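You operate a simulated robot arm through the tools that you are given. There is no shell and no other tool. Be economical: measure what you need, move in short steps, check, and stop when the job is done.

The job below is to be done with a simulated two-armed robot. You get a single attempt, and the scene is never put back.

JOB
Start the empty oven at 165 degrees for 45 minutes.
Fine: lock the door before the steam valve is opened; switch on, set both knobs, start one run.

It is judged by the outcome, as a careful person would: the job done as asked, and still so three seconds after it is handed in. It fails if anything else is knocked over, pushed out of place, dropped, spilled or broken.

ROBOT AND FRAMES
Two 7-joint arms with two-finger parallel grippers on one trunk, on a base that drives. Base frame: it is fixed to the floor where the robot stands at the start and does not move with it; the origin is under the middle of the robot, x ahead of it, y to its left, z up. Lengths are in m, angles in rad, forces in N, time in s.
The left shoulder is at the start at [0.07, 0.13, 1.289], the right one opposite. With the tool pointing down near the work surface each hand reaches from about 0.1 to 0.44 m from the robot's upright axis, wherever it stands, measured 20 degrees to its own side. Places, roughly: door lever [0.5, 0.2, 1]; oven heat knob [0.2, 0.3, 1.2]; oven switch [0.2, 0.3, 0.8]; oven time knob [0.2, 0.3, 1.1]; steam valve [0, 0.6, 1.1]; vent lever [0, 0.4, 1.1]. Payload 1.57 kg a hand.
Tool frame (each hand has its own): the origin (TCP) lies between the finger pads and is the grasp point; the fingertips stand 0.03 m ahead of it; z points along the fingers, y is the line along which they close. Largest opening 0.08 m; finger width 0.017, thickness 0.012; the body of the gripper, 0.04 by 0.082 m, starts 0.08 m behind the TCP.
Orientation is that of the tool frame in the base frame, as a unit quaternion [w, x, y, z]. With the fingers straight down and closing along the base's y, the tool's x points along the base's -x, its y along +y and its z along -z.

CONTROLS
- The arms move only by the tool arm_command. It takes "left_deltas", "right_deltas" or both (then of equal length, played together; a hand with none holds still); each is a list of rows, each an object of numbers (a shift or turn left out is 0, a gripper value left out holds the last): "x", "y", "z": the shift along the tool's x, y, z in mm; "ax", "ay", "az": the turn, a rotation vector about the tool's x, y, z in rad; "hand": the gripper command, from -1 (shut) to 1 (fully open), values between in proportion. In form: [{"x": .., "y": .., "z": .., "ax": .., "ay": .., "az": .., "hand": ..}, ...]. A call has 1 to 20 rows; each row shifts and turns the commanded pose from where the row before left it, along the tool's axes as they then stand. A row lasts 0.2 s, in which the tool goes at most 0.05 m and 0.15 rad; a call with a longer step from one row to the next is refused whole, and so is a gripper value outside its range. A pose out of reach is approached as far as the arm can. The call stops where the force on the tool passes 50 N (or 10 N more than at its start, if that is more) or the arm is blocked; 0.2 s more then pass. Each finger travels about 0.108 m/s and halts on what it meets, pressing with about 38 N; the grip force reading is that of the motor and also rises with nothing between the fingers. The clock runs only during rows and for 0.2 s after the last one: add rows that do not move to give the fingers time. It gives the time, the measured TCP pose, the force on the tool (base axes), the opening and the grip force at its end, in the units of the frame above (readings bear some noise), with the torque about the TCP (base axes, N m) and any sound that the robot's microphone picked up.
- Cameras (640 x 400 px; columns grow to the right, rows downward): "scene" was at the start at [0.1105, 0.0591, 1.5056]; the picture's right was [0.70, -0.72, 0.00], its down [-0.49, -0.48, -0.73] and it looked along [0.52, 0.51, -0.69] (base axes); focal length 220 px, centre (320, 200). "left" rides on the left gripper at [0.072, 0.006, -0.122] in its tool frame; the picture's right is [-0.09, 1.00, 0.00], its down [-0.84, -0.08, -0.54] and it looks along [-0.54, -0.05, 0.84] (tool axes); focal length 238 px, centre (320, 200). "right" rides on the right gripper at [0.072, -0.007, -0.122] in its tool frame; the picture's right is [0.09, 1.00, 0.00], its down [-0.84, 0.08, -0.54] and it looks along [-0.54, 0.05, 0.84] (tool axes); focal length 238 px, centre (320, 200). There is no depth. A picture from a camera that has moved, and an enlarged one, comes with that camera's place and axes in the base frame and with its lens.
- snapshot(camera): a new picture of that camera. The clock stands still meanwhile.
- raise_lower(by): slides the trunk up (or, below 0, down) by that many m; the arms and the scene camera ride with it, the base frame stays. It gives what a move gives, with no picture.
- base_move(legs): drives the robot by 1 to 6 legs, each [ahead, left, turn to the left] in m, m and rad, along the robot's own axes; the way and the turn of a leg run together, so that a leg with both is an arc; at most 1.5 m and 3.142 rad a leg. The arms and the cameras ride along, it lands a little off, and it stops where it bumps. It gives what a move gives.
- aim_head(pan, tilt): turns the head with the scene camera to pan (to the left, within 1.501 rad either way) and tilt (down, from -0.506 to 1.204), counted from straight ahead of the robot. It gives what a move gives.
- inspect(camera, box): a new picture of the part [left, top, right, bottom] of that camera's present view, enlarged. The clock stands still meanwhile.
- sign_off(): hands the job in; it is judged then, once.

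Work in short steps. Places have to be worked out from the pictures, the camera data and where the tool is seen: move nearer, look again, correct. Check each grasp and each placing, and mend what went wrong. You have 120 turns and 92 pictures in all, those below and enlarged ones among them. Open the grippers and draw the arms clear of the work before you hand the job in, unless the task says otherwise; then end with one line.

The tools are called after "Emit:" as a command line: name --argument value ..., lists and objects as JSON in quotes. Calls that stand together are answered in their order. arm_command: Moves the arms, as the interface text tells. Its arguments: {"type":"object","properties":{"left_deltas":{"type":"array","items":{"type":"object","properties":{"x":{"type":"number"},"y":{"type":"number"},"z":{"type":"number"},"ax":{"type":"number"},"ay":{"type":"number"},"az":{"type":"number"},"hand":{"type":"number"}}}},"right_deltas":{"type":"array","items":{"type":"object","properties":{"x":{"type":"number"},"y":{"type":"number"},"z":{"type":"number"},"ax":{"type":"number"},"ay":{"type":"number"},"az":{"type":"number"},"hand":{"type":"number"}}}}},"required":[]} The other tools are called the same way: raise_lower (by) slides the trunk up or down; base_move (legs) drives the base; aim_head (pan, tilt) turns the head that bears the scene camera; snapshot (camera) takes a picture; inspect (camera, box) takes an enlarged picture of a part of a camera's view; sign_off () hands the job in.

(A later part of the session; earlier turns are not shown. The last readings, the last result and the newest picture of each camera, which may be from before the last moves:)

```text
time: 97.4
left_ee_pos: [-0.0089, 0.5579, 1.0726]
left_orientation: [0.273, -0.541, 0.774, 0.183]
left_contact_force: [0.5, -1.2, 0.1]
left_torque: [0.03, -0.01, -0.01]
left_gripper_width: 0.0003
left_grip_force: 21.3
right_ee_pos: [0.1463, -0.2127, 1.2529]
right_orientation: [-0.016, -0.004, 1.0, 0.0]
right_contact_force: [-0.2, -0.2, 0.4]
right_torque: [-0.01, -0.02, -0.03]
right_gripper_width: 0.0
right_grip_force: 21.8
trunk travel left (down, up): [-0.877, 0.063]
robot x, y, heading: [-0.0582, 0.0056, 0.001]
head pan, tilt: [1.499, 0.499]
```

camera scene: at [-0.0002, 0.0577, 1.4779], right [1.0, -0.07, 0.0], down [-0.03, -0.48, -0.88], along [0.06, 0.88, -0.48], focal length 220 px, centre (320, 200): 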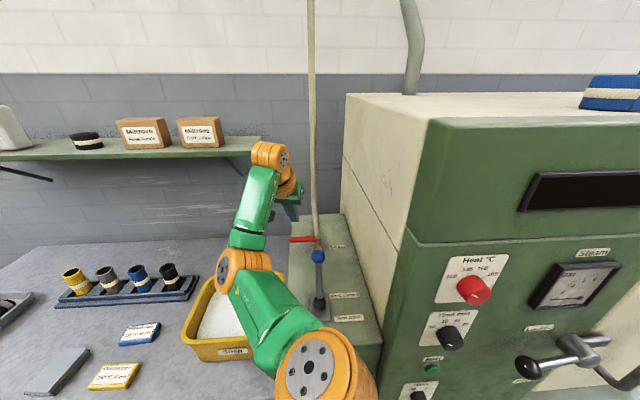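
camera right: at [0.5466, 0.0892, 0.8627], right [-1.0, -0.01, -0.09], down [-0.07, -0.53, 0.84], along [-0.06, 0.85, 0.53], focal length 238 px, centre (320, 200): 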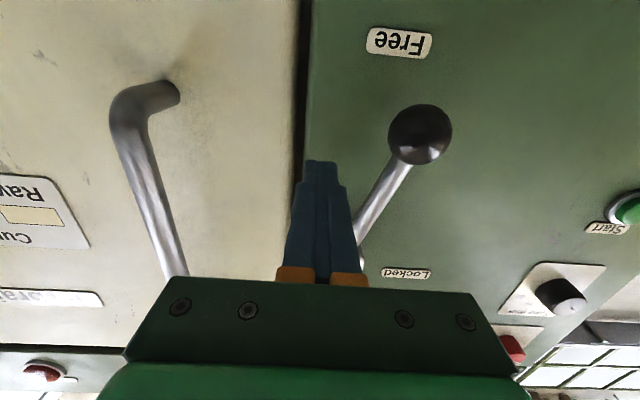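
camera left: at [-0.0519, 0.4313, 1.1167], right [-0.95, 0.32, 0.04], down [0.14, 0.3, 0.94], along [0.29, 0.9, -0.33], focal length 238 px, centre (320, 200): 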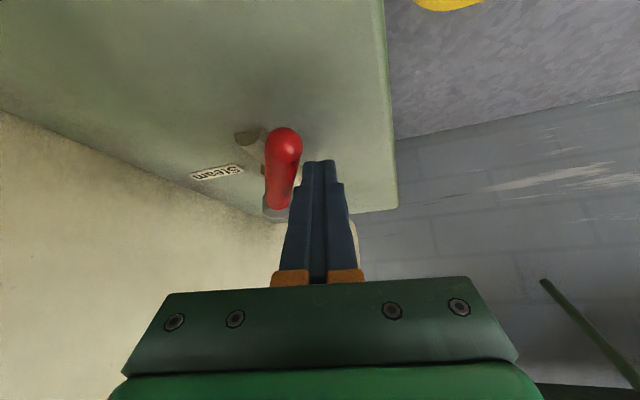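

Reached. Now the last push in +x with a slight pull to the front, in small steps.

Emit:
arm_command --left_deltas '[{"x": 2.3, "y": -7.5, "z": -1.7}, {"x": 2.3, "y": -7.5, "z": -1.7}, {"x": 2.3, "y": -7.5, "z": -1.7}, {"x": -1.6, "y": -5.6, "z": 1.3}, {}]'

Emit:
snapshot --camera "left"

Emit:
inspect --camera "scene" --box '[260, 200, 360, 300]'

```text
time: 98.6
left_ee_pos: [0.0065, 0.542, 1.0714]
left_orientation: [0.273, -0.544, 0.772, 0.181]
left_contact_force: [-15.4, 6.1, 0.8]
left_torque: [0.09, 0.23, 0.39]
left_gripper_width: 0.0
left_grip_force: 21.3
right_ee_pos: [0.138, -0.2099, 1.2539]
right_orientation: [-0.012, -0.005, 1.0, -0.001]
right_contact_force: [0.2, 0.3, 0.5]
right_torque: [-0.01, 0.0, -0.01]
right_gripper_width: 0.0
right_grip_force: 21.3
trunk travel left (down, up): [-0.877, 0.063]
robot x, y, heading: [-0.0565, 0.0058, 0.004]
head pan, tilt: [1.499, 0.499]
```

```text
34 pictures are left
camera left: at [-0.0472, 0.4214, 1.1239], right [-0.91, 0.41, 0.04], down [0.17, 0.28, 0.94], along [0.38, 0.87, -0.33], focal length 238 px, centre (320, 200)
```

left: 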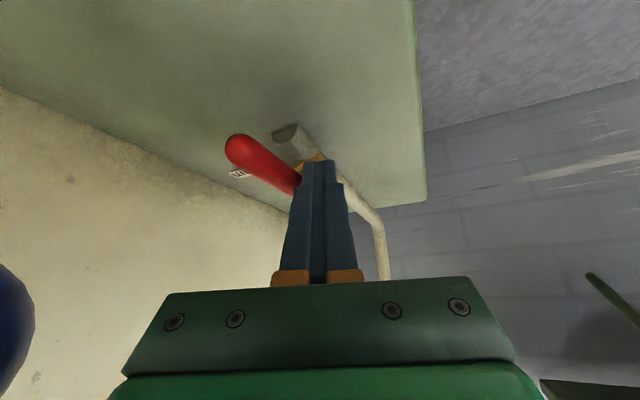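

```text
4.00 times, centred on (310, 250) of scene
camera zoom: at [-0.0105, 0.1012, 1.4781], right [1.0, -0.07, 0.01], down [-0.03, -0.48, -0.88], along [0.06, 0.87, -0.48], focal length 880 px, centre (360, 0)
```

zoom: 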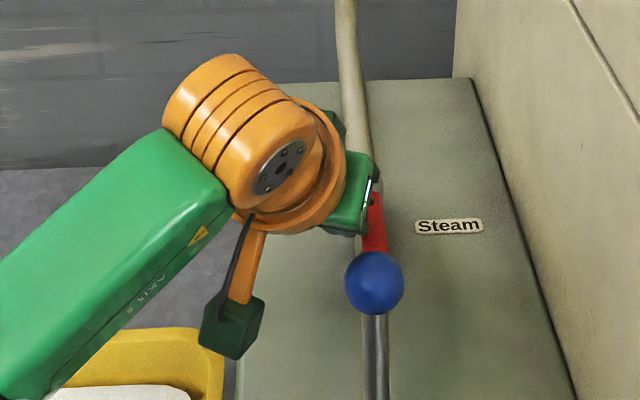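

The handle now points along the pipe (toward the front), resisting at its stop with 15 N. I withdraw the hand left and up, and check.

Emit:
arm_command --left_deltas '[{"y": 15, "x": 4, "z": -3.4}, {"y": 15, "x": 4, "z": -3.4}, {"y": 10}, {"x": -24.8, "z": -31.3}, {"x": -24.8, "z": -31.3}, {"x": -24.8, "z": -31.3}, {}]'

Emit:
snapshot --camera "scene"

Emit:
inspect --camera "scene" --box '[270, 210, 370, 330]'

```text
time: 100.2
left_ee_pos: [-0.0296, 0.546, 1.194]
left_orientation: [0.273, -0.541, 0.774, 0.183]
left_contact_force: [0.5, 1.0, 0.1]
left_torque: [0.01, 0.0, 0.03]
left_gripper_width: 0.0003
left_grip_force: 21.3
right_ee_pos: [0.1459, -0.214, 1.2519]
right_orientation: [-0.016, -0.004, 1.0, 0.0]
right_contact_force: [-0.4, 0.7, -0.4]
right_torque: [-0.01, -0.02, -0.01]
right_gripper_width: 0.0
right_grip_force: 21.0
trunk travel left (down, up): [-0.877, 0.063]
robot x, y, heading: [-0.0552, 0.006, 0.003]
head pan, tilt: [1.499, 0.499]
```

```text
32 pictures are left
camera scene: at [-0.0003, 0.0981, 1.4779], right [1.0, -0.07, 0.0], down [-0.03, -0.48, -0.88], along [0.06, 0.88, -0.48], focal length 220 px, centre (320, 200)
```

scene: 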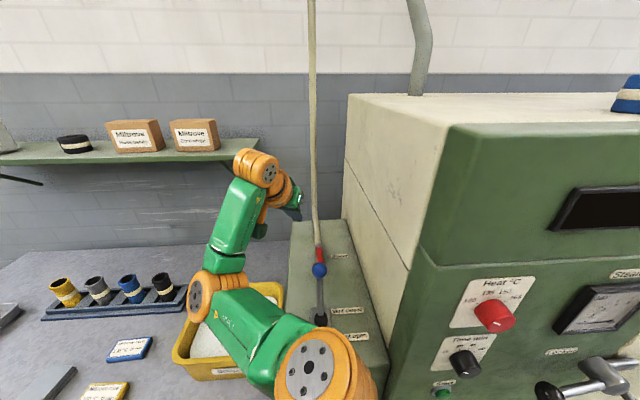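

```text
3.33 times, centred on (320, 270) of scene
camera zoom: at [-0.0003, 0.0981, 1.4779], right [1.0, -0.07, 0.0], down [-0.03, -0.48, -0.88], along [0.06, 0.88, -0.48], focal length 733 px, centre (320, -33)
```

zoom: 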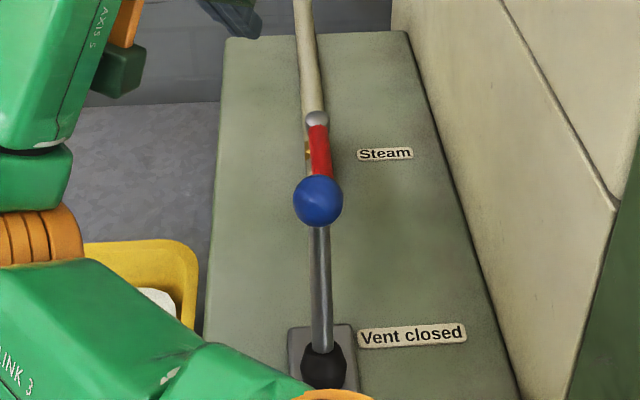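

Valve is open and the vent lever is undisturbed. I raise a bit, drive out to the right, then along to x≈0.2 in front of the knob column, and level the left hand.

Emit:
raise_lower --by 0.05

Emit:
base_move --legs '[[0, -0.45, 0], [0.26, 0, 0]]'

Emit:
arm_command --left_deltas '[{"ax": -0.075, "az": -0.095}, {"ax": -0.075, "az": -0.095}, {"ax": -0.075, "az": -0.095}, {"ay": -0.13}, {"ay": -0.13}, {"ay": -0.13}, {"ay": -0.13}, {"ay": -0.13}, {"ay": -0.13}, {"ay": -0.12}, {}]'

Emit:
raise_lower --by -0.4

Emit:
snapshot --camera "scene"

```text
time: 101.2
left_ee_pos: [-0.0293, 0.5471, 1.2437]
left_orientation: [0.273, -0.542, 0.774, 0.183]
left_contact_force: [0.1, -0.7, 0.4]
left_torque: [0.0, -0.03, 0.01]
left_gripper_width: 0.0
left_grip_force: 21.3
right_ee_pos: [0.1456, -0.2132, 1.3019]
right_orientation: [-0.016, -0.005, 1.0, 0.001]
right_contact_force: [0.1, 0.6, -0.7]
right_torque: [-0.01, 0.02, -0.02]
right_gripper_width: 0.0
right_grip_force: 21.5
trunk travel left (down, up): [-0.927, 0.013]
robot x, y, heading: [-0.0581, 0.0091, 0.0]
head pan, tilt: [1.499, 0.499]
```

```text
time: 105.3
left_ee_pos: [0.2253, 0.0916, 1.2441]
left_orientation: [0.274, -0.539, 0.776, 0.179]
left_contact_force: [-0.2, 0.3, -0.2]
left_torque: [0.02, -0.04, -0.02]
left_gripper_width: 0.0001
left_grip_force: 21.2
right_ee_pos: [0.3946, -0.6705, 1.3023]
right_orientation: [-0.015, 0.0, 1.0, 0.0]
right_contact_force: [-1.4, 0.7, -0.3]
right_torque: [0.01, -0.01, -0.06]
right_gripper_width: 0.0
right_grip_force: 21.3
trunk travel left (down, up): [-0.927, 0.013]
robot x, y, heading: [0.1963, -0.4492, -0.012]
head pan, tilt: [1.499, 0.499]
```

```text
time: 107.7
left_ee_pos: [0.2119, 0.1007, 1.2324]
left_orientation: [-0.502, 0.504, -0.499, -0.495]
left_contact_force: [-0.8, -0.4, -0.3]
left_torque: [0.0, -0.02, -0.03]
left_gripper_width: 0.0
left_grip_force: 21.9
left hand out of reach, approached as far as the arm can: row 2, 3, 8, 10
right_ee_pos: [0.3974, -0.6712, 1.3027]
right_orientation: [-0.015, 0.001, 1.0, 0.001]
right_contact_force: [-0.4, 0.3, 0.4]
right_torque: [-0.01, -0.04, 0.01]
right_gripper_width: 0.0
right_grip_force: 21.7
trunk travel left (down, up): [-0.927, 0.013]
robot x, y, heading: [0.1975, -0.4484, -0.01]
head pan, tilt: [1.499, 0.499]
```

```text
time: 111.6
left_ee_pos: [0.215, 0.1, 0.8321]
left_orientation: [-0.502, 0.504, -0.5, -0.494]
left_contact_force: [-0.5, 0.1, -0.8]
left_torque: [-0.02, 0.02, 0.0]
left_gripper_width: 0.0001
left_grip_force: 21.9
right_ee_pos: [0.3981, -0.6703, 0.9029]
right_orientation: [-0.015, 0.0, 1.0, 0.001]
right_contact_force: [0.1, -0.2, 0.4]
right_torque: [-0.02, 0.0, 0.01]
right_gripper_width: 0.0
right_grip_force: 21.0
trunk travel left (down, up): [-0.527, 0.413]
robot x, y, heading: [0.2003, -0.4499, -0.013]
head pan, tilt: [1.499, 0.499]
```

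```text
30 pictures are left
camera scene: at [0.2547, -0.3581, 1.128], right [1.0, -0.08, 0.0], down [-0.04, -0.48, -0.88], along [0.07, 0.88, -0.48], focal length 220 px, centre (320, 200)
```

scene: 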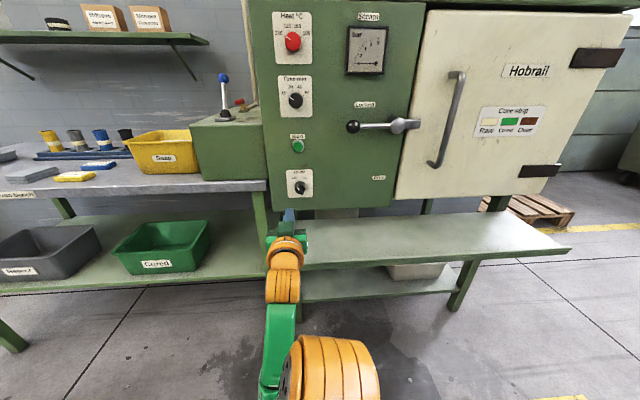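

Hand is level right before the switch height. I look at the switch with the hand camera.

Emit:
snapshot --camera "left"

Emit:
inspect --camera "scene" --box '[260, 60, 340, 210]'

```text
29 pictures are left
camera left: at [0.2079, -0.0213, 0.7628], right [-1.0, 0.0, 0.08], down [0.06, -0.54, 0.84], along [0.05, 0.84, 0.53], focal length 238 px, centre (320, 200)
```

left: 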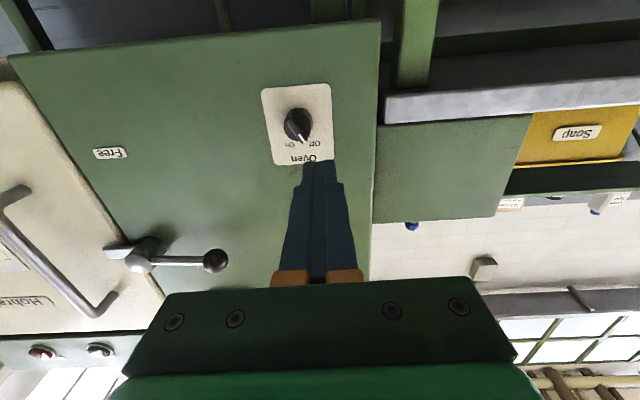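

```text
2.67 times, centred on (300, 135) of scene
camera zoom: at [0.2547, -0.3581, 1.128], right [1.0, -0.08, 0.0], down [-0.04, -0.48, -0.88], along [0.07, 0.88, -0.48], focal length 586 px, centre (373, 373)
```

zoom: 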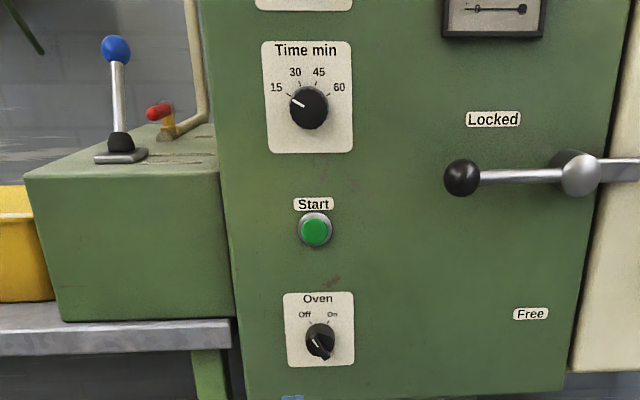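

Emit:
inspect --camera "left" --box '[255, 80, 345, 170]'

```text
4.44 times, centred on (300, 125) of left
camera zoom: at [0.2079, -0.0213, 0.7628], right [-1.0, 0.0, 0.08], down [0.06, -0.54, 0.84], along [0.05, 0.84, 0.53], focal length 1059 px, centre (409, 533)
```

zoom: 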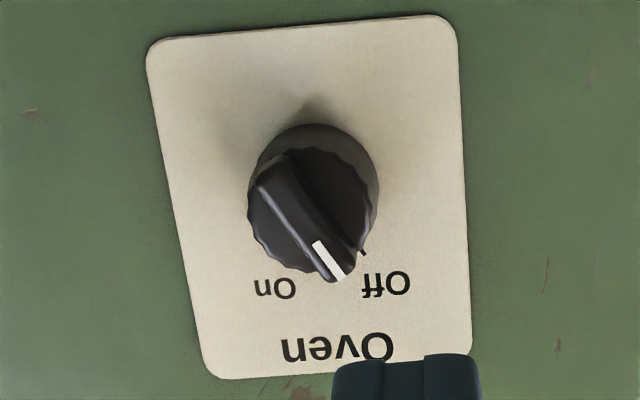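

The pointer sits at "Off" (up-left); "On" is up-right, so turn clockwise ~75°. Switch centre ≈(0.2445,0.262,0.836). I open the hand, align on it, and drive 0.1 nearer.

Emit:
arm_command --left_deltas '[{"y": -15, "x": -2, "hand": 0.6}, {"y": -14, "x": -2}, {}, {}, {}]'

Emit:
base_move --legs '[[0, 0.1, 0.013]]'

Emit:
snapshot --camera "left"

```text
time: 112.8
left_ee_pos: [0.2167, 0.0989, 0.8362]
left_orientation: [-0.503, 0.504, -0.5, -0.493]
left_contact_force: [-0.3, -0.4, -1.5]
left_torque: [0.01, 0.0, 0.0]
left_gripper_width: 0.0641
left_grip_force: 0.0
left hand out of reach, approached as far as the arm can: row 1, 2
right_ee_pos: [0.3977, -0.6717, 0.9034]
right_orientation: [-0.016, 0.0, 1.0, 0.001]
right_contact_force: [-0.7, 0.4, -0.2]
right_torque: [-0.01, 0.02, 0.01]
right_gripper_width: 0.0
right_grip_force: 21.2
trunk travel left (down, up): [-0.527, 0.413]
robot x, y, heading: [0.199, -0.4487, -0.007]
head pan, tilt: [1.499, 0.499]
```

```text
time: 113.9
left_ee_pos: [0.2108, 0.1977, 0.8366]
left_orientation: [-0.5, 0.507, -0.497, -0.496]
left_contact_force: [0.3, 0.8, 0.8]
left_torque: [0.0, 0.02, -0.04]
left_gripper_width: 0.0639
left_grip_force: 0.1
right_ee_pos: [0.4012, -0.5689, 0.9026]
right_orientation: [-0.015, -0.006, 1.0, 0.0]
right_contact_force: [-0.3, 0.0, 0.0]
right_torque: [0.0, -0.01, -0.03]
right_gripper_width: 0.0
right_grip_force: 21.5
trunk travel left (down, up): [-0.527, 0.413]
robot x, y, heading: [0.1938, -0.3526, 0.004]
head pan, tilt: [1.499, 0.499]
```

```text
26 pictures are left
camera left: at [0.2055, 0.076, 0.767], right [-1.0, 0.0, 0.08], down [0.07, -0.53, 0.84], along [0.04, 0.84, 0.53], focal length 238 px, centre (320, 200)
```

left: 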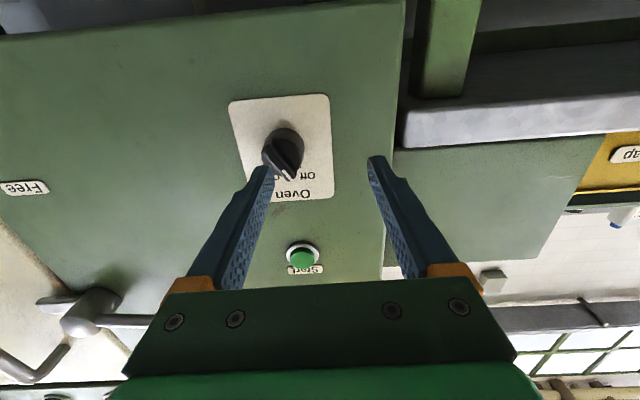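

Sideways arm travel is limited here, so I use the base: drive ahead 0.034 to centre on the switch.

Emit:
base_move --legs '[[0.034, 0, 0]]'

Emit:
snapshot --camera "left"

```text
time: 114.8
left_ee_pos: [0.2454, 0.1975, 0.8366]
left_orientation: [-0.5, 0.507, -0.498, -0.495]
left_contact_force: [0.2, 0.2, 0.0]
left_torque: [-0.01, 0.0, 0.02]
left_gripper_width: 0.0639
left_grip_force: 0.0
right_ee_pos: [0.434, -0.5699, 0.9027]
right_orientation: [-0.015, -0.006, 1.0, 0.001]
right_contact_force: [0.1, 0.3, 0.2]
right_torque: [-0.02, 0.0, -0.01]
right_gripper_width: 0.0
right_grip_force: 20.8
trunk travel left (down, up): [-0.527, 0.413]
robot x, y, heading: [0.2262, -0.3528, 0.001]
head pan, tilt: [1.499, 0.499]
```

```text
25 pictures are left
camera left: at [0.2389, 0.0761, 0.767], right [-1.0, 0.0, 0.08], down [0.07, -0.53, 0.84], along [0.04, 0.84, 0.53], focal length 238 px, centre (320, 200)
```

left: 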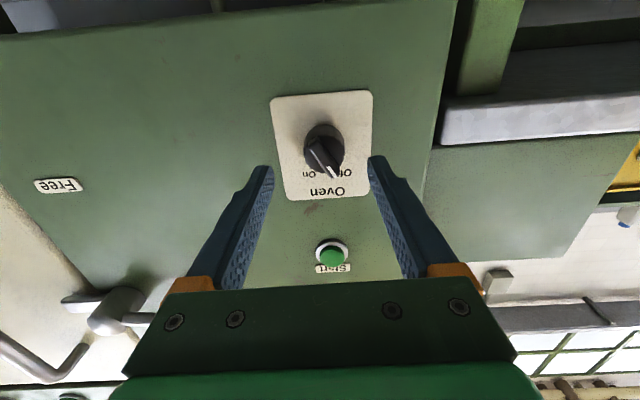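

Centred within a few mm. I advance 50 mm and close on the knob.

Emit:
arm_command --left_deltas '[{"z": 17}, {"z": 17}, {"z": 16}, {"hand": -1}, {}, {}, {}]'

Emit:
snapshot --camera "left"

```text
time: 116.4
left_ee_pos: [0.2413, 0.2223, 0.8369]
left_orientation: [-0.501, 0.507, -0.498, -0.494]
left_contact_force: [-3.2, 2.1, 1.3]
left_torque: [-0.1, 0.13, 0.21]
left_gripper_width: 0.0316
left_grip_force: 40.4
left hand out of reach, approached as far as the arm can: row 1, 2, 3
right_ee_pos: [0.4353, -0.5678, 0.902]
right_orientation: [-0.015, -0.006, 1.0, 0.0]
right_contact_force: [0.4, -0.2, -0.5]
right_torque: [0.04, -0.04, 0.0]
right_gripper_width: 0.0
right_grip_force: 20.6
trunk travel left (down, up): [-0.527, 0.413]
robot x, y, heading: [0.2313, -0.3553, 0.003]
head pan, tilt: [1.499, 0.499]
```

```text
24 pictures are left
camera left: at [0.2346, 0.1004, 0.767], right [-1.0, 0.0, 0.08], down [0.06, -0.53, 0.84], along [0.04, 0.85, 0.53], focal length 238 px, centre (320, 200)
```

left: 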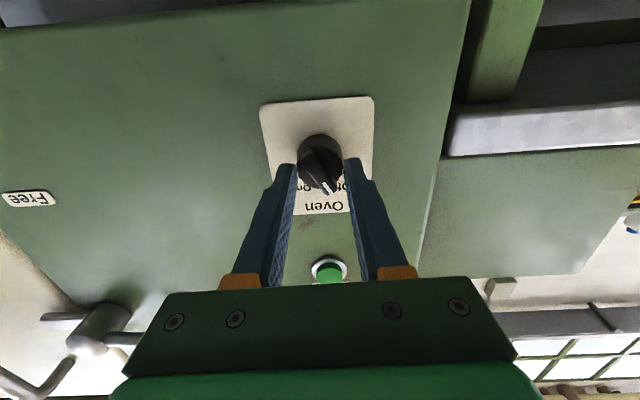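

Gripped at 32 mm but only the front edge of the knob. I open, drive 0.022 closer, and regrip deeper.

Emit:
arm_command --left_deltas '[{"hand": 0.4}, {}, {}]'

Emit:
base_move --legs '[[0, 0.022, 0]]'

Emit:
arm_command --left_deltas '[{"hand": -1}, {}, {}, {}]'

```text
time: 117.2
left_ee_pos: [0.2428, 0.2224, 0.8369]
left_orientation: [-0.502, 0.505, -0.5, -0.493]
left_contact_force: [0.4, 0.3, 0.2]
left_torque: [0.04, 0.02, 0.01]
left_gripper_width: 0.0562
left_grip_force: 0.0
right_ee_pos: [0.4358, -0.5702, 0.9033]
right_orientation: [-0.016, -0.006, 1.0, 0.0]
right_contact_force: [0.1, 0.0, -0.3]
right_torque: [0.0, 0.01, -0.02]
right_gripper_width: 0.0001
right_grip_force: 21.3
trunk travel left (down, up): [-0.527, 0.413]
robot x, y, heading: [0.231, -0.3513, 0.005]
head pan, tilt: [1.499, 0.499]
```

```text
time: 118.0
left_ee_pos: [0.2408, 0.2446, 0.8365]
left_orientation: [-0.502, 0.505, -0.499, -0.495]
left_contact_force: [0.5, -1.6, 0.4]
left_torque: [0.03, 0.01, 0.03]
left_gripper_width: 0.056
left_grip_force: 0.1
right_ee_pos: [0.4349, -0.548, 0.9018]
right_orientation: [-0.016, -0.007, 1.0, 0.001]
right_contact_force: [0.5, -0.3, 0.0]
right_torque: [0.02, 0.05, -0.01]
right_gripper_width: 0.0
right_grip_force: 21.2
trunk travel left (down, up): [-0.527, 0.413]
robot x, y, heading: [0.2301, -0.3279, 0.006]
head pan, tilt: [1.499, 0.499]
```

```text
time: 119.0
left_ee_pos: [0.2405, 0.244, 0.8382]
left_orientation: [-0.502, 0.507, -0.498, -0.493]
left_contact_force: [-1.9, -0.3, -1.1]
left_torque: [-0.01, 0.06, 0.12]
left_gripper_width: 0.0333
left_grip_force: 41.4
right_ee_pos: [0.4341, -0.5477, 0.902]
right_orientation: [-0.014, -0.007, 1.0, 0.001]
right_contact_force: [-0.8, 0.0, 0.6]
right_torque: [-0.01, 0.02, 0.0]
right_gripper_width: 0.0001
right_grip_force: 21.1
trunk travel left (down, up): [-0.527, 0.413]
robot x, y, heading: [0.2311, -0.3273, 0.003]
head pan, tilt: [1.499, 0.499]
```

Firm grip (33 mm). I turn clockwise (+az) by ~0.85 rad and check.

Emit:
arm_command --left_deltas '[{"az": 0.14}, {"az": 0.14}, {"az": 0.14}, {"az": 0.14}, {"az": 0.14}, {"az": 0.14}, {}]'

Emit:
snapshot --camera "left"

```text
time: 120.6
left_ee_pos: [0.2403, 0.2443, 0.8365]
left_orientation: [0.473, -0.478, 0.529, 0.518]
left_contact_force: [15.8, 19.4, 18.9]
left_torque: [0.65, -0.03, -0.48]
left_gripper_width: 0.0329
left_grip_force: 40.8
left hand out of reach, approached as far as the arm can: row 1, 2, 3, 4, 5, 6
right_ee_pos: [0.4382, -0.547, 0.9018]
right_orientation: [-0.017, -0.005, 1.0, -0.001]
right_contact_force: [0.7, -0.7, 0.3]
right_torque: [0.03, 0.01, -0.02]
right_gripper_width: 0.0002
right_grip_force: 21.0
trunk travel left (down, up): [-0.527, 0.413]
robot x, y, heading: [0.2306, -0.329, 0.003]
head pan, tilt: [1.499, 0.499]
```

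```text
23 pictures are left
camera left: at [0.2265, 0.1207, 0.7686], right [-0.98, 0.01, 0.19], down [0.15, -0.53, 0.83], along [0.1, 0.85, 0.52], focal length 238 px, centre (320, 200)
```

left: 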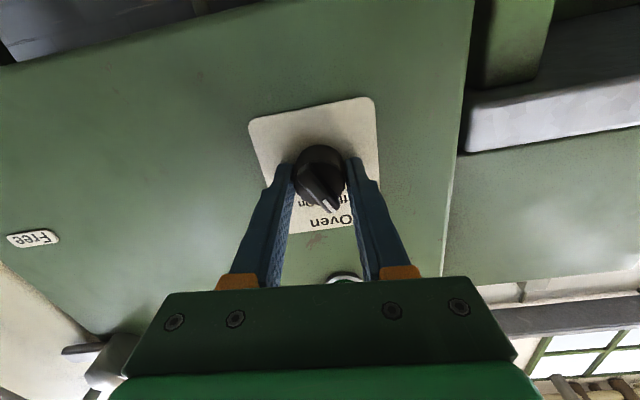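

The wrist is at its limit for +az; I release, turn the open hand counter-clockwise about the knob by ~1.35 rad, regrip and then turn clockwise.

Emit:
arm_command --left_deltas '[{"hand": 0.5}, {}, {"az": -0.14}, {"az": -0.14}, {"az": -0.14}, {"az": -0.14}, {"az": -0.14}, {"az": -0.14}, {"az": -0.14}, {"az": -0.14}, {"az": -0.14}, {"az": -0.14}, {}]'

Emit:
snapshot --camera "left"

```text
time: 123.4
left_ee_pos: [0.2386, 0.244, 0.8376]
left_orientation: [-0.695, 0.707, -0.091, -0.089]
left_contact_force: [0.8, -0.1, -0.2]
left_torque: [0.01, 0.0, -0.05]
left_gripper_width: 0.0599
left_grip_force: 0.1
right_ee_pos: [0.435, -0.5472, 0.9027]
right_orientation: [-0.015, -0.007, 1.0, 0.0]
right_contact_force: [0.7, -0.3, -0.4]
right_torque: [0.0, -0.01, -0.01]
right_gripper_width: 0.0
right_grip_force: 21.3
trunk travel left (down, up): [-0.527, 0.413]
robot x, y, heading: [0.2292, -0.3318, 0.006]
head pan, tilt: [1.499, 0.499]
```

```text
22 pictures are left
camera left: at [0.3053, 0.1212, 0.8148], right [-0.34, -0.02, -0.94], down [-0.79, -0.54, 0.3], along [-0.51, 0.84, 0.17], focal length 238 px, centre (320, 200)
```

left: 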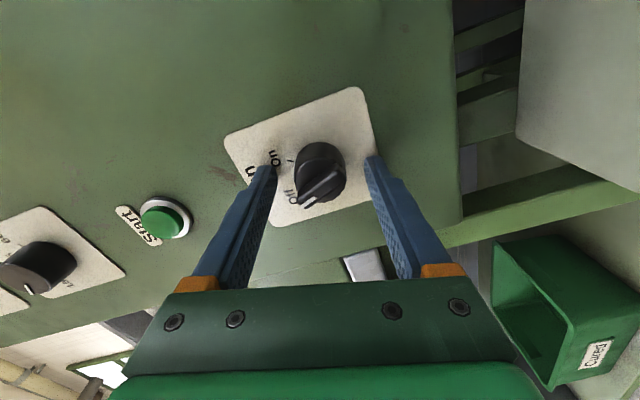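

The switch still points to Off; ticks Off and On are visible. I grip and turn clockwise ~1.3 rad.

Emit:
arm_command --left_deltas '[{"hand": -1}, {}, {}, {}, {"az": 0.13}, {"az": 0.13}, {"az": 0.13}, {"az": 0.13}, {"az": 0.13}, {"az": 0.13}, {"az": 0.13}, {"az": 0.13}, {"az": 0.13}, {"az": 0.13}, {}]'

Emit:
snapshot --camera "left"

```text
time: 126.6
left_ee_pos: [0.2415, 0.2431, 0.8372]
left_orientation: [-0.497, 0.506, -0.503, -0.493]
left_contact_force: [9.5, -2.0, -0.7]
left_torque: [0.09, -0.75, -0.41]
left_gripper_width: 0.0328
left_grip_force: 40.9
right_ee_pos: [0.4367, -0.5481, 0.9021]
right_orientation: [-0.016, -0.006, 1.0, 0.001]
right_contact_force: [0.1, -0.4, 0.4]
right_torque: [-0.03, 0.03, 0.0]
right_gripper_width: 0.0
right_grip_force: 21.2
trunk travel left (down, up): [-0.527, 0.413]
robot x, y, heading: [0.2313, -0.3277, 0.003]
head pan, tilt: [1.499, 0.499]
```

```text
21 pictures are left
camera left: at [0.2339, 0.1194, 0.7677], right [-1.0, 0.0, 0.09], down [0.07, -0.53, 0.85], along [0.05, 0.85, 0.52], focal length 238 px, centre (320, 200)
```

left: 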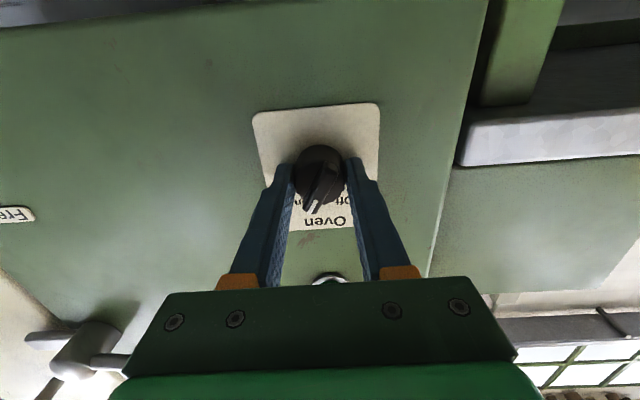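

The pointer now leans to the "On" side with torque against a stop. I open, and check via zoom and the scene camera (display).

Emit:
arm_command --left_deltas '[{"hand": 0.6}, {}, {"z": -30}, {"z": -20}, {}]'

Emit:
inspect --camera "left" --box '[250, 90, 390, 230]'

Emit:
aim_head --pan 1.3 --tilt 0.1

Emit:
snapshot --camera "scene"

```text
time: 127.8
left_ee_pos: [0.2284, 0.2116, 0.8323]
left_orientation: [-0.498, 0.507, -0.502, -0.493]
left_contact_force: [0.5, -0.5, 0.2]
left_torque: [-0.01, 0.04, 0.0]
left_gripper_width: 0.0642
left_grip_force: 0.1
left hand out of reach, approached as far as the arm can: row 3, 4
right_ee_pos: [0.435, -0.5472, 0.9025]
right_orientation: [-0.016, -0.006, 1.0, 0.001]
right_contact_force: [0.1, 0.0, 0.3]
right_torque: [0.01, -0.04, 0.02]
right_gripper_width: 0.0001
right_grip_force: 21.2
trunk travel left (down, up): [-0.527, 0.413]
robot x, y, heading: [0.2275, -0.3308, 0.007]
head pan, tilt: [1.499, 0.499]
```

```text
2.86 times, centred on (320, 160) of left
camera zoom: at [0.2221, 0.0891, 0.7623], right [-1.0, 0.0, 0.08], down [0.07, -0.53, 0.85], along [0.05, 0.85, 0.53], focal length 681 px, centre (320, 314)
```

zoom: 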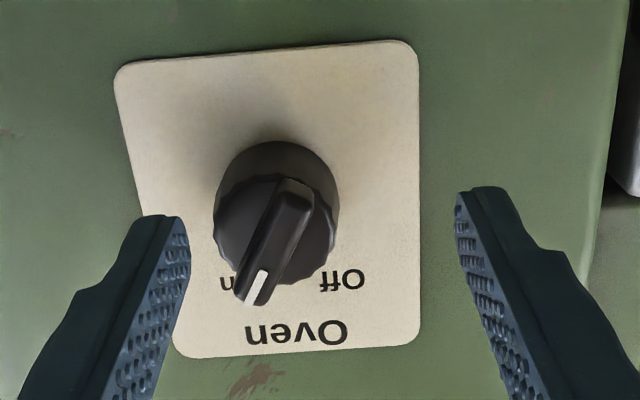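

```text
time: 128.6
left_ee_pos: [0.2293, 0.2112, 0.831]
left_orientation: [-0.498, 0.507, -0.501, -0.493]
left_contact_force: [0.0, 0.8, 0.1]
left_torque: [0.0, -0.01, 0.01]
left_gripper_width: 0.0641
left_grip_force: 0.1
right_ee_pos: [0.4349, -0.5464, 0.9023]
right_orientation: [-0.016, -0.007, 1.0, 0.001]
right_contact_force: [0.3, -0.2, 0.1]
right_torque: [0.02, 0.02, 0.0]
right_gripper_width: 0.0
right_grip_force: 20.9
trunk travel left (down, up): [-0.527, 0.413]
robot x, y, heading: [0.2251, -0.3286, 0.003]
head pan, tilt: [1.3, 0.099]
```

```text
19 pictures are left
camera scene: at [0.3055, -0.2385, 1.1649], right [0.96, -0.26, 0.0], down [-0.03, -0.1, -0.99], along [0.26, 0.96, -0.1], focal length 220 px, centre (320, 200)
```

scene: 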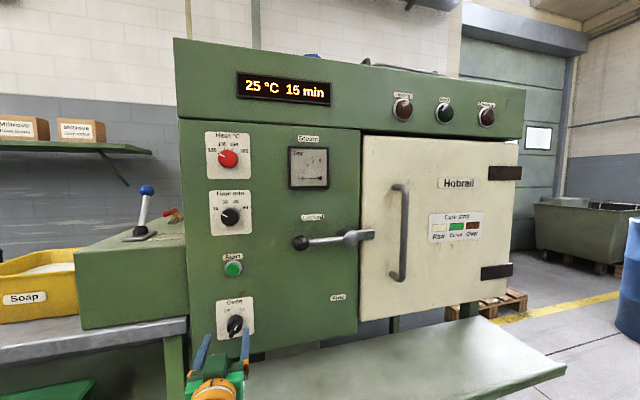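

The display lit: "25 °C 15 min" – switch is on. Next the time knob at (0.242,0.262,1.084): I back off, raise 0.253, pre-rotate the hand −1.45 rad.

Emit:
base_move --legs '[[0.013, -0.035, 0]]'

Emit:
raise_lower --by 0.253

Emit:
arm_command --left_deltas '[{"az": -0.145}, {"az": -0.145}, {"az": -0.145}, {"az": -0.145}, {"az": -0.145}, {"az": -0.145}, {"az": -0.145}, {"az": -0.145}, {"az": -0.145}, {"az": -0.145}, {}]'

Emit:
snapshot --camera "left"

```text
time: 129.5
left_ee_pos: [0.2425, 0.1778, 0.8302]
left_orientation: [-0.499, 0.506, -0.502, -0.493]
left_contact_force: [-0.3, -0.2, -0.1]
left_torque: [-0.03, 0.0, -0.01]
left_gripper_width: 0.0639
left_grip_force: 0.1
right_ee_pos: [0.4485, -0.5827, 0.9025]
right_orientation: [-0.014, -0.006, 1.0, 0.0]
right_contact_force: [0.1, 0.0, -0.3]
right_torque: [0.0, 0.02, 0.01]
right_gripper_width: 0.0
right_grip_force: 21.1
trunk travel left (down, up): [-0.527, 0.413]
robot x, y, heading: [0.2452, -0.3658, 0.007]
head pan, tilt: [1.3, 0.099]
```

```text
time: 132.1
left_ee_pos: [0.2432, 0.1773, 1.0847]
left_orientation: [-0.498, 0.507, -0.502, -0.493]
left_contact_force: [0.0, 0.1, -0.4]
left_torque: [-0.03, -0.02, 0.01]
left_gripper_width: 0.064
left_grip_force: 0.1
right_ee_pos: [0.4482, -0.5822, 1.1555]
right_orientation: [-0.015, -0.006, 1.0, 0.001]
right_contact_force: [0.1, -0.7, 1.1]
right_torque: [-0.03, -0.01, -0.01]
right_gripper_width: 0.0002
right_grip_force: 21.3
trunk travel left (down, up): [-0.78, 0.16]
robot x, y, heading: [0.2426, -0.3643, 0.002]
head pan, tilt: [1.3, 0.099]
```

```text
time: 134.5
left_ee_pos: [0.2426, 0.1773, 1.0847]
left_orientation: [-0.7, 0.712, -0.039, -0.037]
left_contact_force: [0.3, -0.4, -0.5]
left_torque: [0.03, 0.02, 0.02]
left_gripper_width: 0.0639
left_grip_force: 0.0
right_ee_pos: [0.4476, -0.5825, 1.1558]
right_orientation: [-0.015, -0.006, 1.0, 0.001]
right_contact_force: [0.1, -0.2, -0.1]
right_torque: [0.0, 0.02, 0.05]
right_gripper_width: 0.0
right_grip_force: 21.0
trunk travel left (down, up): [-0.78, 0.16]
robot x, y, heading: [0.2433, -0.3632, 0.002]
head pan, tilt: [1.3, 0.099]
```

```text
18 pictures are left
camera left: at [0.3127, 0.0551, 1.0726], right [-0.2, -0.02, -0.98], down [-0.82, -0.54, 0.18], along [-0.53, 0.84, 0.09], focal length 238 px, centre (320, 200)
```

left: 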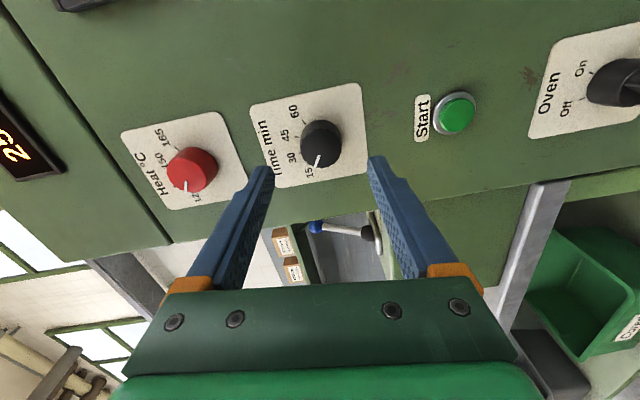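

The knob is centred (0.242, 1.083). I drive 0.067 left so the open fingers surround it, and grip.

Emit:
base_move --legs '[[0, 0.067, 0]]'

Emit:
arm_command --left_deltas '[{"hand": -1}, {}, {}, {}]'

Emit:
inspect --camera "left" --box '[240, 70, 400, 230]'

```text
time: 135.6
left_ee_pos: [0.2421, 0.2411, 1.0867]
left_orientation: [-0.702, 0.71, -0.04, -0.037]
left_contact_force: [-1.1, -0.6, -0.3]
left_torque: [-0.04, -0.01, -0.04]
left_gripper_width: 0.0641
left_grip_force: 0.1
right_ee_pos: [0.4481, -0.5158, 1.1556]
right_orientation: [-0.014, -0.007, 1.0, 0.001]
right_contact_force: [0.3, 0.7, -0.3]
right_torque: [0.01, 0.0, -0.02]
right_gripper_width: 0.0
right_grip_force: 21.4
trunk travel left (down, up): [-0.78, 0.16]
robot x, y, heading: [0.2397, -0.2996, -0.0]
head pan, tilt: [1.3, 0.099]
stopped in leg 1: the force on the tool passed its limit at 212 N (the readings are from after the stop); the commanded pose is now the measured one
```

```text
time: 136.6
left_ee_pos: [0.2413, 0.2416, 1.083]
left_orientation: [-0.697, 0.715, -0.039, -0.038]
left_contact_force: [-1.3, -21.4, -40.4]
left_torque: [-1.29, -0.07, 0.3]
left_gripper_width: 0.0372
left_grip_force: 43.5
right_ee_pos: [0.4476, -0.5174, 1.1551]
right_orientation: [-0.015, -0.007, 1.0, 0.0]
right_contact_force: [1.0, 0.4, 0.3]
right_torque: [0.0, -0.01, -0.01]
right_gripper_width: 0.0
right_grip_force: 21.1
trunk travel left (down, up): [-0.78, 0.16]
robot x, y, heading: [0.2425, -0.2966, 0.009]
head pan, tilt: [1.3, 0.099]
```

```text
2.50 times, centred on (320, 150) of left
camera zoom: at [0.3121, 0.1196, 1.0718], right [-0.2, -0.02, -0.98], down [-0.82, -0.54, 0.18], along [-0.53, 0.84, 0.09], focal length 596 px, centre (320, 325)
```

zoom: 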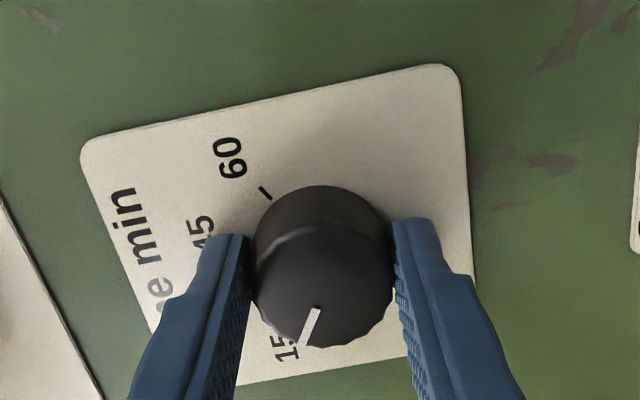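

The tips touched the panel (TCP max y≈0.238), no visible damage. I open, ease back 4 mm, and regrip.

Emit:
arm_command --left_deltas '[{"hand": 0.3}, {}, {"z": -4}, {}, {"hand": -1}, {}, {}, {}]'

```text
time: 138.4
left_ee_pos: [0.2419, 0.2428, 1.0831]
left_orientation: [-0.698, 0.714, -0.039, -0.037]
left_contact_force: [-0.9, -21.6, -39.8]
left_torque: [-1.28, -0.05, 0.34]
left_gripper_width: 0.0373
left_grip_force: 43.1
left hand out of reach, approached as far as the arm can: row 3
right_ee_pos: [0.4468, -0.5156, 1.1553]
right_orientation: [-0.014, -0.008, 1.0, 0.001]
right_contact_force: [-0.7, -0.1, 0.4]
right_torque: [-0.02, 0.02, -0.02]
right_gripper_width: 0.0
right_grip_force: 21.5
trunk travel left (down, up): [-0.78, 0.16]
robot x, y, heading: [0.2415, -0.3014, 0.012]
head pan, tilt: [1.3, 0.099]
```

The grip force comes from being ~4 mm too high. I open, lower 4 mm, back the base 5 mm, regrip.

Emit:
arm_command --left_deltas '[{"hand": 0.3}, {}, {"y": 4}, {}]'

Emit:
base_move --legs '[[0, -0.006, 0]]'

Emit:
arm_command --left_deltas '[{"hand": -1}, {}, {}, {}]'

```text
time: 139.4
left_ee_pos: [0.243, 0.2424, 1.082]
left_orientation: [-0.702, 0.71, -0.04, -0.038]
left_contact_force: [0.0, 0.6, -0.7]
left_torque: [-0.02, 0.0, 0.0]
left_gripper_width: 0.0519
left_grip_force: 0.0
right_ee_pos: [0.4483, -0.5172, 1.1569]
right_orientation: [-0.014, -0.008, 1.0, 0.001]
right_contact_force: [-0.7, -0.4, -0.6]
right_torque: [0.03, 0.0, 0.0]
right_gripper_width: 0.0
right_grip_force: 21.3
trunk travel left (down, up): [-0.78, 0.16]
robot x, y, heading: [0.2444, -0.3021, 0.004]
head pan, tilt: [1.3, 0.099]
```

```text
time: 140.1
left_ee_pos: [0.2427, 0.2369, 1.0815]
left_orientation: [-0.703, 0.709, -0.04, -0.037]
left_contact_force: [0.3, 0.2, 0.5]
left_torque: [0.03, 0.0, -0.02]
left_gripper_width: 0.052
left_grip_force: 0.1
right_ee_pos: [0.4478, -0.5221, 1.1562]
right_orientation: [-0.016, -0.008, 1.0, 0.0]
right_contact_force: [0.2, 0.4, -1.0]
right_torque: [0.01, -0.03, -0.01]
right_gripper_width: 0.0
right_grip_force: 21.1
trunk travel left (down, up): [-0.78, 0.16]
robot x, y, heading: [0.2442, -0.3072, 0.002]
head pan, tilt: [1.3, 0.099]
```

```text
time: 141.1
left_ee_pos: [0.2435, 0.2368, 1.0834]
left_orientation: [-0.702, 0.71, -0.039, -0.038]
left_contact_force: [-0.5, 5.4, 5.8]
left_torque: [0.17, 0.02, -0.11]
left_gripper_width: 0.0366
left_grip_force: 43.2
right_ee_pos: [0.4478, -0.5226, 1.1556]
right_orientation: [-0.015, -0.006, 1.0, 0.0]
right_contact_force: [0.2, 0.0, 0.3]
right_torque: [0.01, 0.02, -0.03]
right_gripper_width: 0.0
right_grip_force: 21.4
trunk travel left (down, up): [-0.78, 0.16]
robot x, y, heading: [0.2435, -0.3017, 0.003]
head pan, tilt: [1.3, 0.099]
```

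Good grip with low force. I turn clockwise ~1.3 rad and read the display.

Emit:
arm_command --left_deltas '[{"az": 0.13}, {"az": 0.13}, {"az": 0.13}, {"az": 0.13}, {"az": 0.13}, {"az": 0.13}, {"az": 0.13}, {"az": 0.13}, {"az": 0.13}, {"az": 0.13}, {}]'

Emit:
inspect --camera "scene" --box '[170, 50, 370, 290]'

```text
time: 143.5
left_ee_pos: [0.2412, 0.235, 1.0791]
left_orientation: [-0.536, 0.542, -0.462, -0.453]
left_contact_force: [-2.7, -10.6, -19.7]
left_torque: [-0.66, 0.03, 0.17]
left_gripper_width: 0.0365
left_grip_force: 43.1
right_ee_pos: [0.4472, -0.523, 1.1547]
right_orientation: [-0.014, -0.007, 1.0, 0.0]
right_contact_force: [0.6, 0.4, -0.1]
right_torque: [0.01, 0.01, -0.01]
right_gripper_width: 0.0001
right_grip_force: 20.7
trunk travel left (down, up): [-0.78, 0.16]
robot x, y, heading: [0.243, -0.3042, 0.004]
head pan, tilt: [1.3, 0.099]
```

```text
1.67 times, centred on (270, 170) of scene
camera zoom: at [0.3171, -0.2142, 1.4179], right [0.96, -0.26, 0.0], down [-0.03, -0.1, -0.99], along [0.26, 0.96, -0.1], focal length 366 px, centre (403, 250)
```

zoom: 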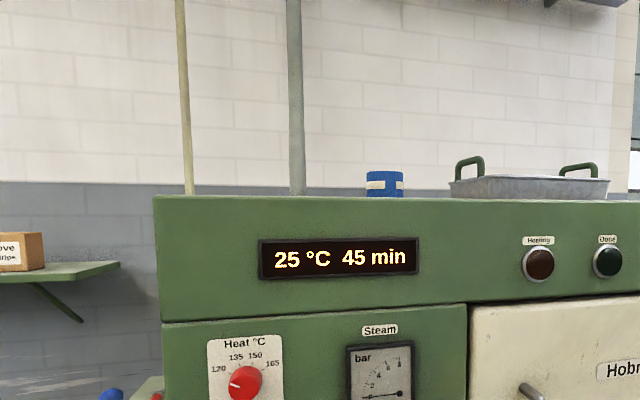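

Display reads 45 min. I release, back off, and check the pointer.

Emit:
arm_command --left_deltas '[{"hand": 0.6}, {}, {}]'

Emit:
base_move --legs '[[0, -0.06, 0]]'

Emit:
inspect --camera "left" --box '[240, 60, 400, 300]'

```text
time: 144.3
left_ee_pos: [0.2426, 0.236, 1.0823]
left_orientation: [-0.537, 0.54, -0.462, -0.455]
left_contact_force: [-0.5, -0.9, -0.3]
left_torque: [-0.01, 0.01, 0.0]
left_gripper_width: 0.0641
left_grip_force: 0.0
right_ee_pos: [0.4485, -0.5221, 1.1567]
right_orientation: [-0.015, -0.008, 1.0, 0.0]
right_contact_force: [0.7, -0.2, 0.5]
right_torque: [0.0, -0.03, 0.0]
right_gripper_width: 0.0001
right_grip_force: 21.2
trunk travel left (down, up): [-0.78, 0.16]
robot x, y, heading: [0.2445, -0.3068, 0.006]
head pan, tilt: [1.3, 0.099]
```

```text
time: 145.3
left_ee_pos: [0.2428, 0.1793, 1.0792]
left_orientation: [-0.536, 0.542, -0.462, -0.453]
left_contact_force: [-0.2, -0.2, -0.2]
left_torque: [0.04, -0.03, -0.03]
left_gripper_width: 0.064
left_grip_force: 0.0
right_ee_pos: [0.4477, -0.5784, 1.1562]
right_orientation: [-0.015, -0.007, 1.0, -0.002]
right_contact_force: [-0.1, 0.1, 0.3]
right_torque: [0.0, -0.01, 0.01]
right_gripper_width: 0.0
right_grip_force: 21.6
trunk travel left (down, up): [-0.78, 0.16]
robot x, y, heading: [0.2468, -0.3646, 0.004]
head pan, tilt: [1.3, 0.099]
```

```text
1.67 times, centred on (320, 180) of left
camera zoom: at [0.2467, 0.0572, 1.0098], right [-1.0, 0.0, -0.07], down [-0.06, -0.53, 0.85], along [-0.03, 0.85, 0.53], focal length 397 px, centre (320, 233)
```

zoom: 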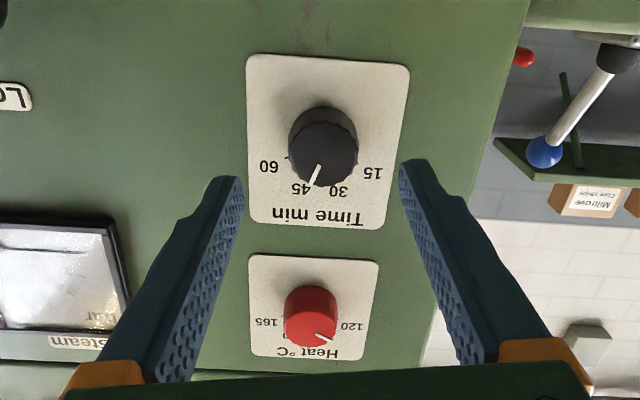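

Pointer is by 45. Now the heat knob at (0.243,0.26,1.206): raise 0.126 and pre-rotate the hand counter-clockwise ~1.95 rad.

Emit:
raise_lower --by 0.126

Emit:
arm_command --left_deltas '[{"az": -0.14}, {"az": -0.14}, {"az": -0.14}, {"az": -0.14}, {"az": -0.14}, {"az": -0.14}, {"az": -0.14}, {"az": -0.14}, {"az": -0.14}, {"az": -0.14}, {"az": -0.14}, {"az": -0.14}, {"az": -0.14}, {"az": -0.14}, {}]'

Emit:
snapshot --camera "left"

```text
time: 146.9
left_ee_pos: [0.2433, 0.1754, 1.2075]
left_orientation: [-0.537, 0.54, -0.462, -0.455]
left_contact_force: [-1.2, 0.1, 0.4]
left_torque: [0.0, -0.01, 0.0]
left_gripper_width: 0.0641
left_grip_force: 0.1
right_ee_pos: [0.4482, -0.5835, 1.2803]
right_orientation: [-0.015, -0.007, 1.0, 0.001]
right_contact_force: [-0.2, -0.1, -0.2]
right_torque: [0.01, 0.0, -0.02]
right_gripper_width: 0.0
right_grip_force: 21.1
trunk travel left (down, up): [-0.906, 0.034]
robot x, y, heading: [0.2431, -0.3668, 0.005]
head pan, tilt: [1.3, 0.099]
```

```text
time: 150.1
left_ee_pos: [0.2431, 0.1748, 1.2073]
left_orientation: [-0.676, 0.685, 0.192, 0.193]
left_contact_force: [-0.3, -0.2, 0.3]
left_torque: [-0.02, 0.04, -0.01]
left_gripper_width: 0.064
left_grip_force: 0.0
right_ee_pos: [0.448, -0.5839, 1.2813]
right_orientation: [-0.015, -0.007, 1.0, 0.001]
right_contact_force: [0.6, -0.7, -0.1]
right_torque: [0.0, -0.02, -0.02]
right_gripper_width: 0.0
right_grip_force: 21.6
trunk travel left (down, up): [-0.906, 0.034]
robot x, y, heading: [0.2456, -0.3656, 0.004]
head pan, tilt: [1.3, 0.099]
```

```text
14 pictures are left
camera left: at [0.3063, 0.0533, 1.2418], right [0.44, -0.01, -0.9], down [-0.76, -0.54, -0.37], along [-0.48, 0.84, -0.25], focal length 238 px, centre (320, 200)
```

left: 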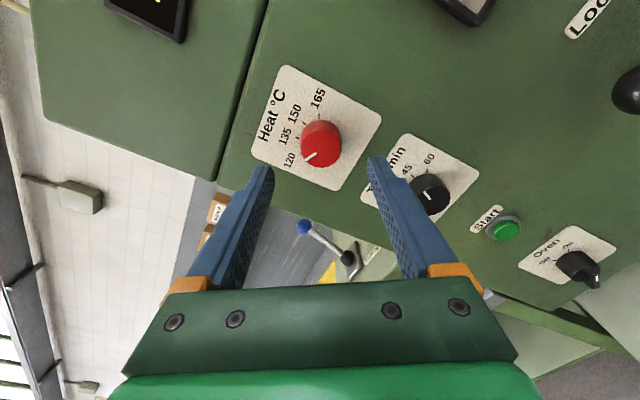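

Centred on the heat knob, pointer at 120. I drive 0.06 closer and grip.

Emit:
base_move --legs '[[0, 0.06, 0]]'

Emit:
arm_command --left_deltas '[{"hand": -1}, {}, {}, {}]'

```text
time: 151.0
left_ee_pos: [0.2437, 0.2349, 1.2079]
left_orientation: [-0.677, 0.684, 0.191, 0.193]
left_contact_force: [0.2, 0.4, -0.4]
left_torque: [-0.01, 0.01, 0.02]
left_gripper_width: 0.0639
left_grip_force: 0.0
right_ee_pos: [0.4479, -0.5252, 1.2817]
right_orientation: [-0.015, -0.006, 1.0, 0.001]
right_contact_force: [0.1, -0.5, -0.1]
right_torque: [0.0, 0.03, 0.02]
right_gripper_width: 0.0
right_grip_force: 21.3
trunk travel left (down, up): [-0.906, 0.034]
robot x, y, heading: [0.2429, -0.3056, 0.003]
head pan, tilt: [1.3, 0.099]
```

```text
time: 152.0
left_ee_pos: [0.2424, 0.2363, 1.2074]
left_orientation: [-0.676, 0.685, 0.192, 0.192]
left_contact_force: [0.8, 3.2, 0.3]
left_torque: [0.06, 0.12, -0.06]
left_gripper_width: 0.0367
left_grip_force: 43.1
right_ee_pos: [0.448, -0.5221, 1.2821]
right_orientation: [-0.014, -0.006, 1.0, -0.001]
right_contact_force: [-0.5, 0.0, -0.4]
right_torque: [0.0, 0.02, 0.0]
right_gripper_width: 0.0002
right_grip_force: 20.8
trunk travel left (down, up): [-0.906, 0.034]
robot x, y, heading: [0.2415, -0.3026, 0.002]
head pan, tilt: [1.3, 0.099]
```

Firm grip. I turn clockwise by ~2.08 rad.

Emit:
arm_command --left_deltas '[{"az": 0.139}, {"az": 0.139}, {"az": 0.139}, {"az": 0.139}, {"az": 0.139}, {"az": 0.139}, {"az": 0.139}, {"az": 0.139}, {"az": 0.139}, {"az": 0.139}, {"az": 0.139}, {"az": 0.139}, {"az": 0.139}, {"az": 0.139}, {"az": 0.139}, {}]'

Emit:
snapshot --camera "left"

```text
time: 155.4
left_ee_pos: [0.2413, 0.2377, 1.2056]
left_orientation: [-0.505, 0.513, -0.496, -0.486]
left_contact_force: [-1.6, -14.5, -33.2]
left_torque: [-0.94, 0.02, 0.04]
left_gripper_width: 0.0363
left_grip_force: 43.2
right_ee_pos: [0.4466, -0.5207, 1.2821]
right_orientation: [-0.015, -0.007, 1.0, -0.001]
right_contact_force: [0.4, 0.0, 0.3]
right_torque: [-0.01, 0.0, 0.01]
right_gripper_width: 0.0
right_grip_force: 21.8
trunk travel left (down, up): [-0.906, 0.034]
robot x, y, heading: [0.2432, -0.3059, 0.004]
head pan, tilt: [1.3, 0.099]
```

```text
13 pictures are left
camera left: at [0.2361, 0.1143, 1.136], right [-1.0, 0.0, 0.06], down [0.05, -0.53, 0.85], along [0.03, 0.85, 0.53], focal length 238 px, centre (320, 200)
```

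left: 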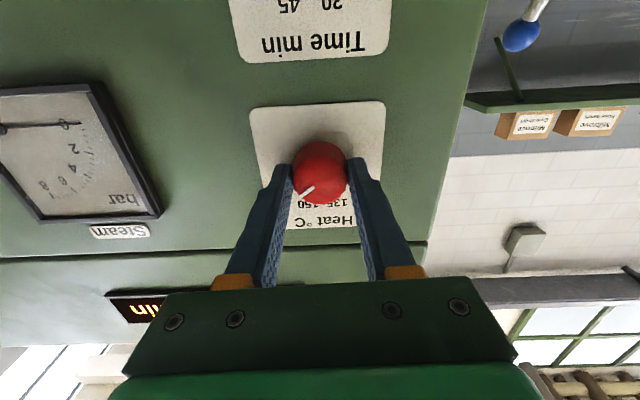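

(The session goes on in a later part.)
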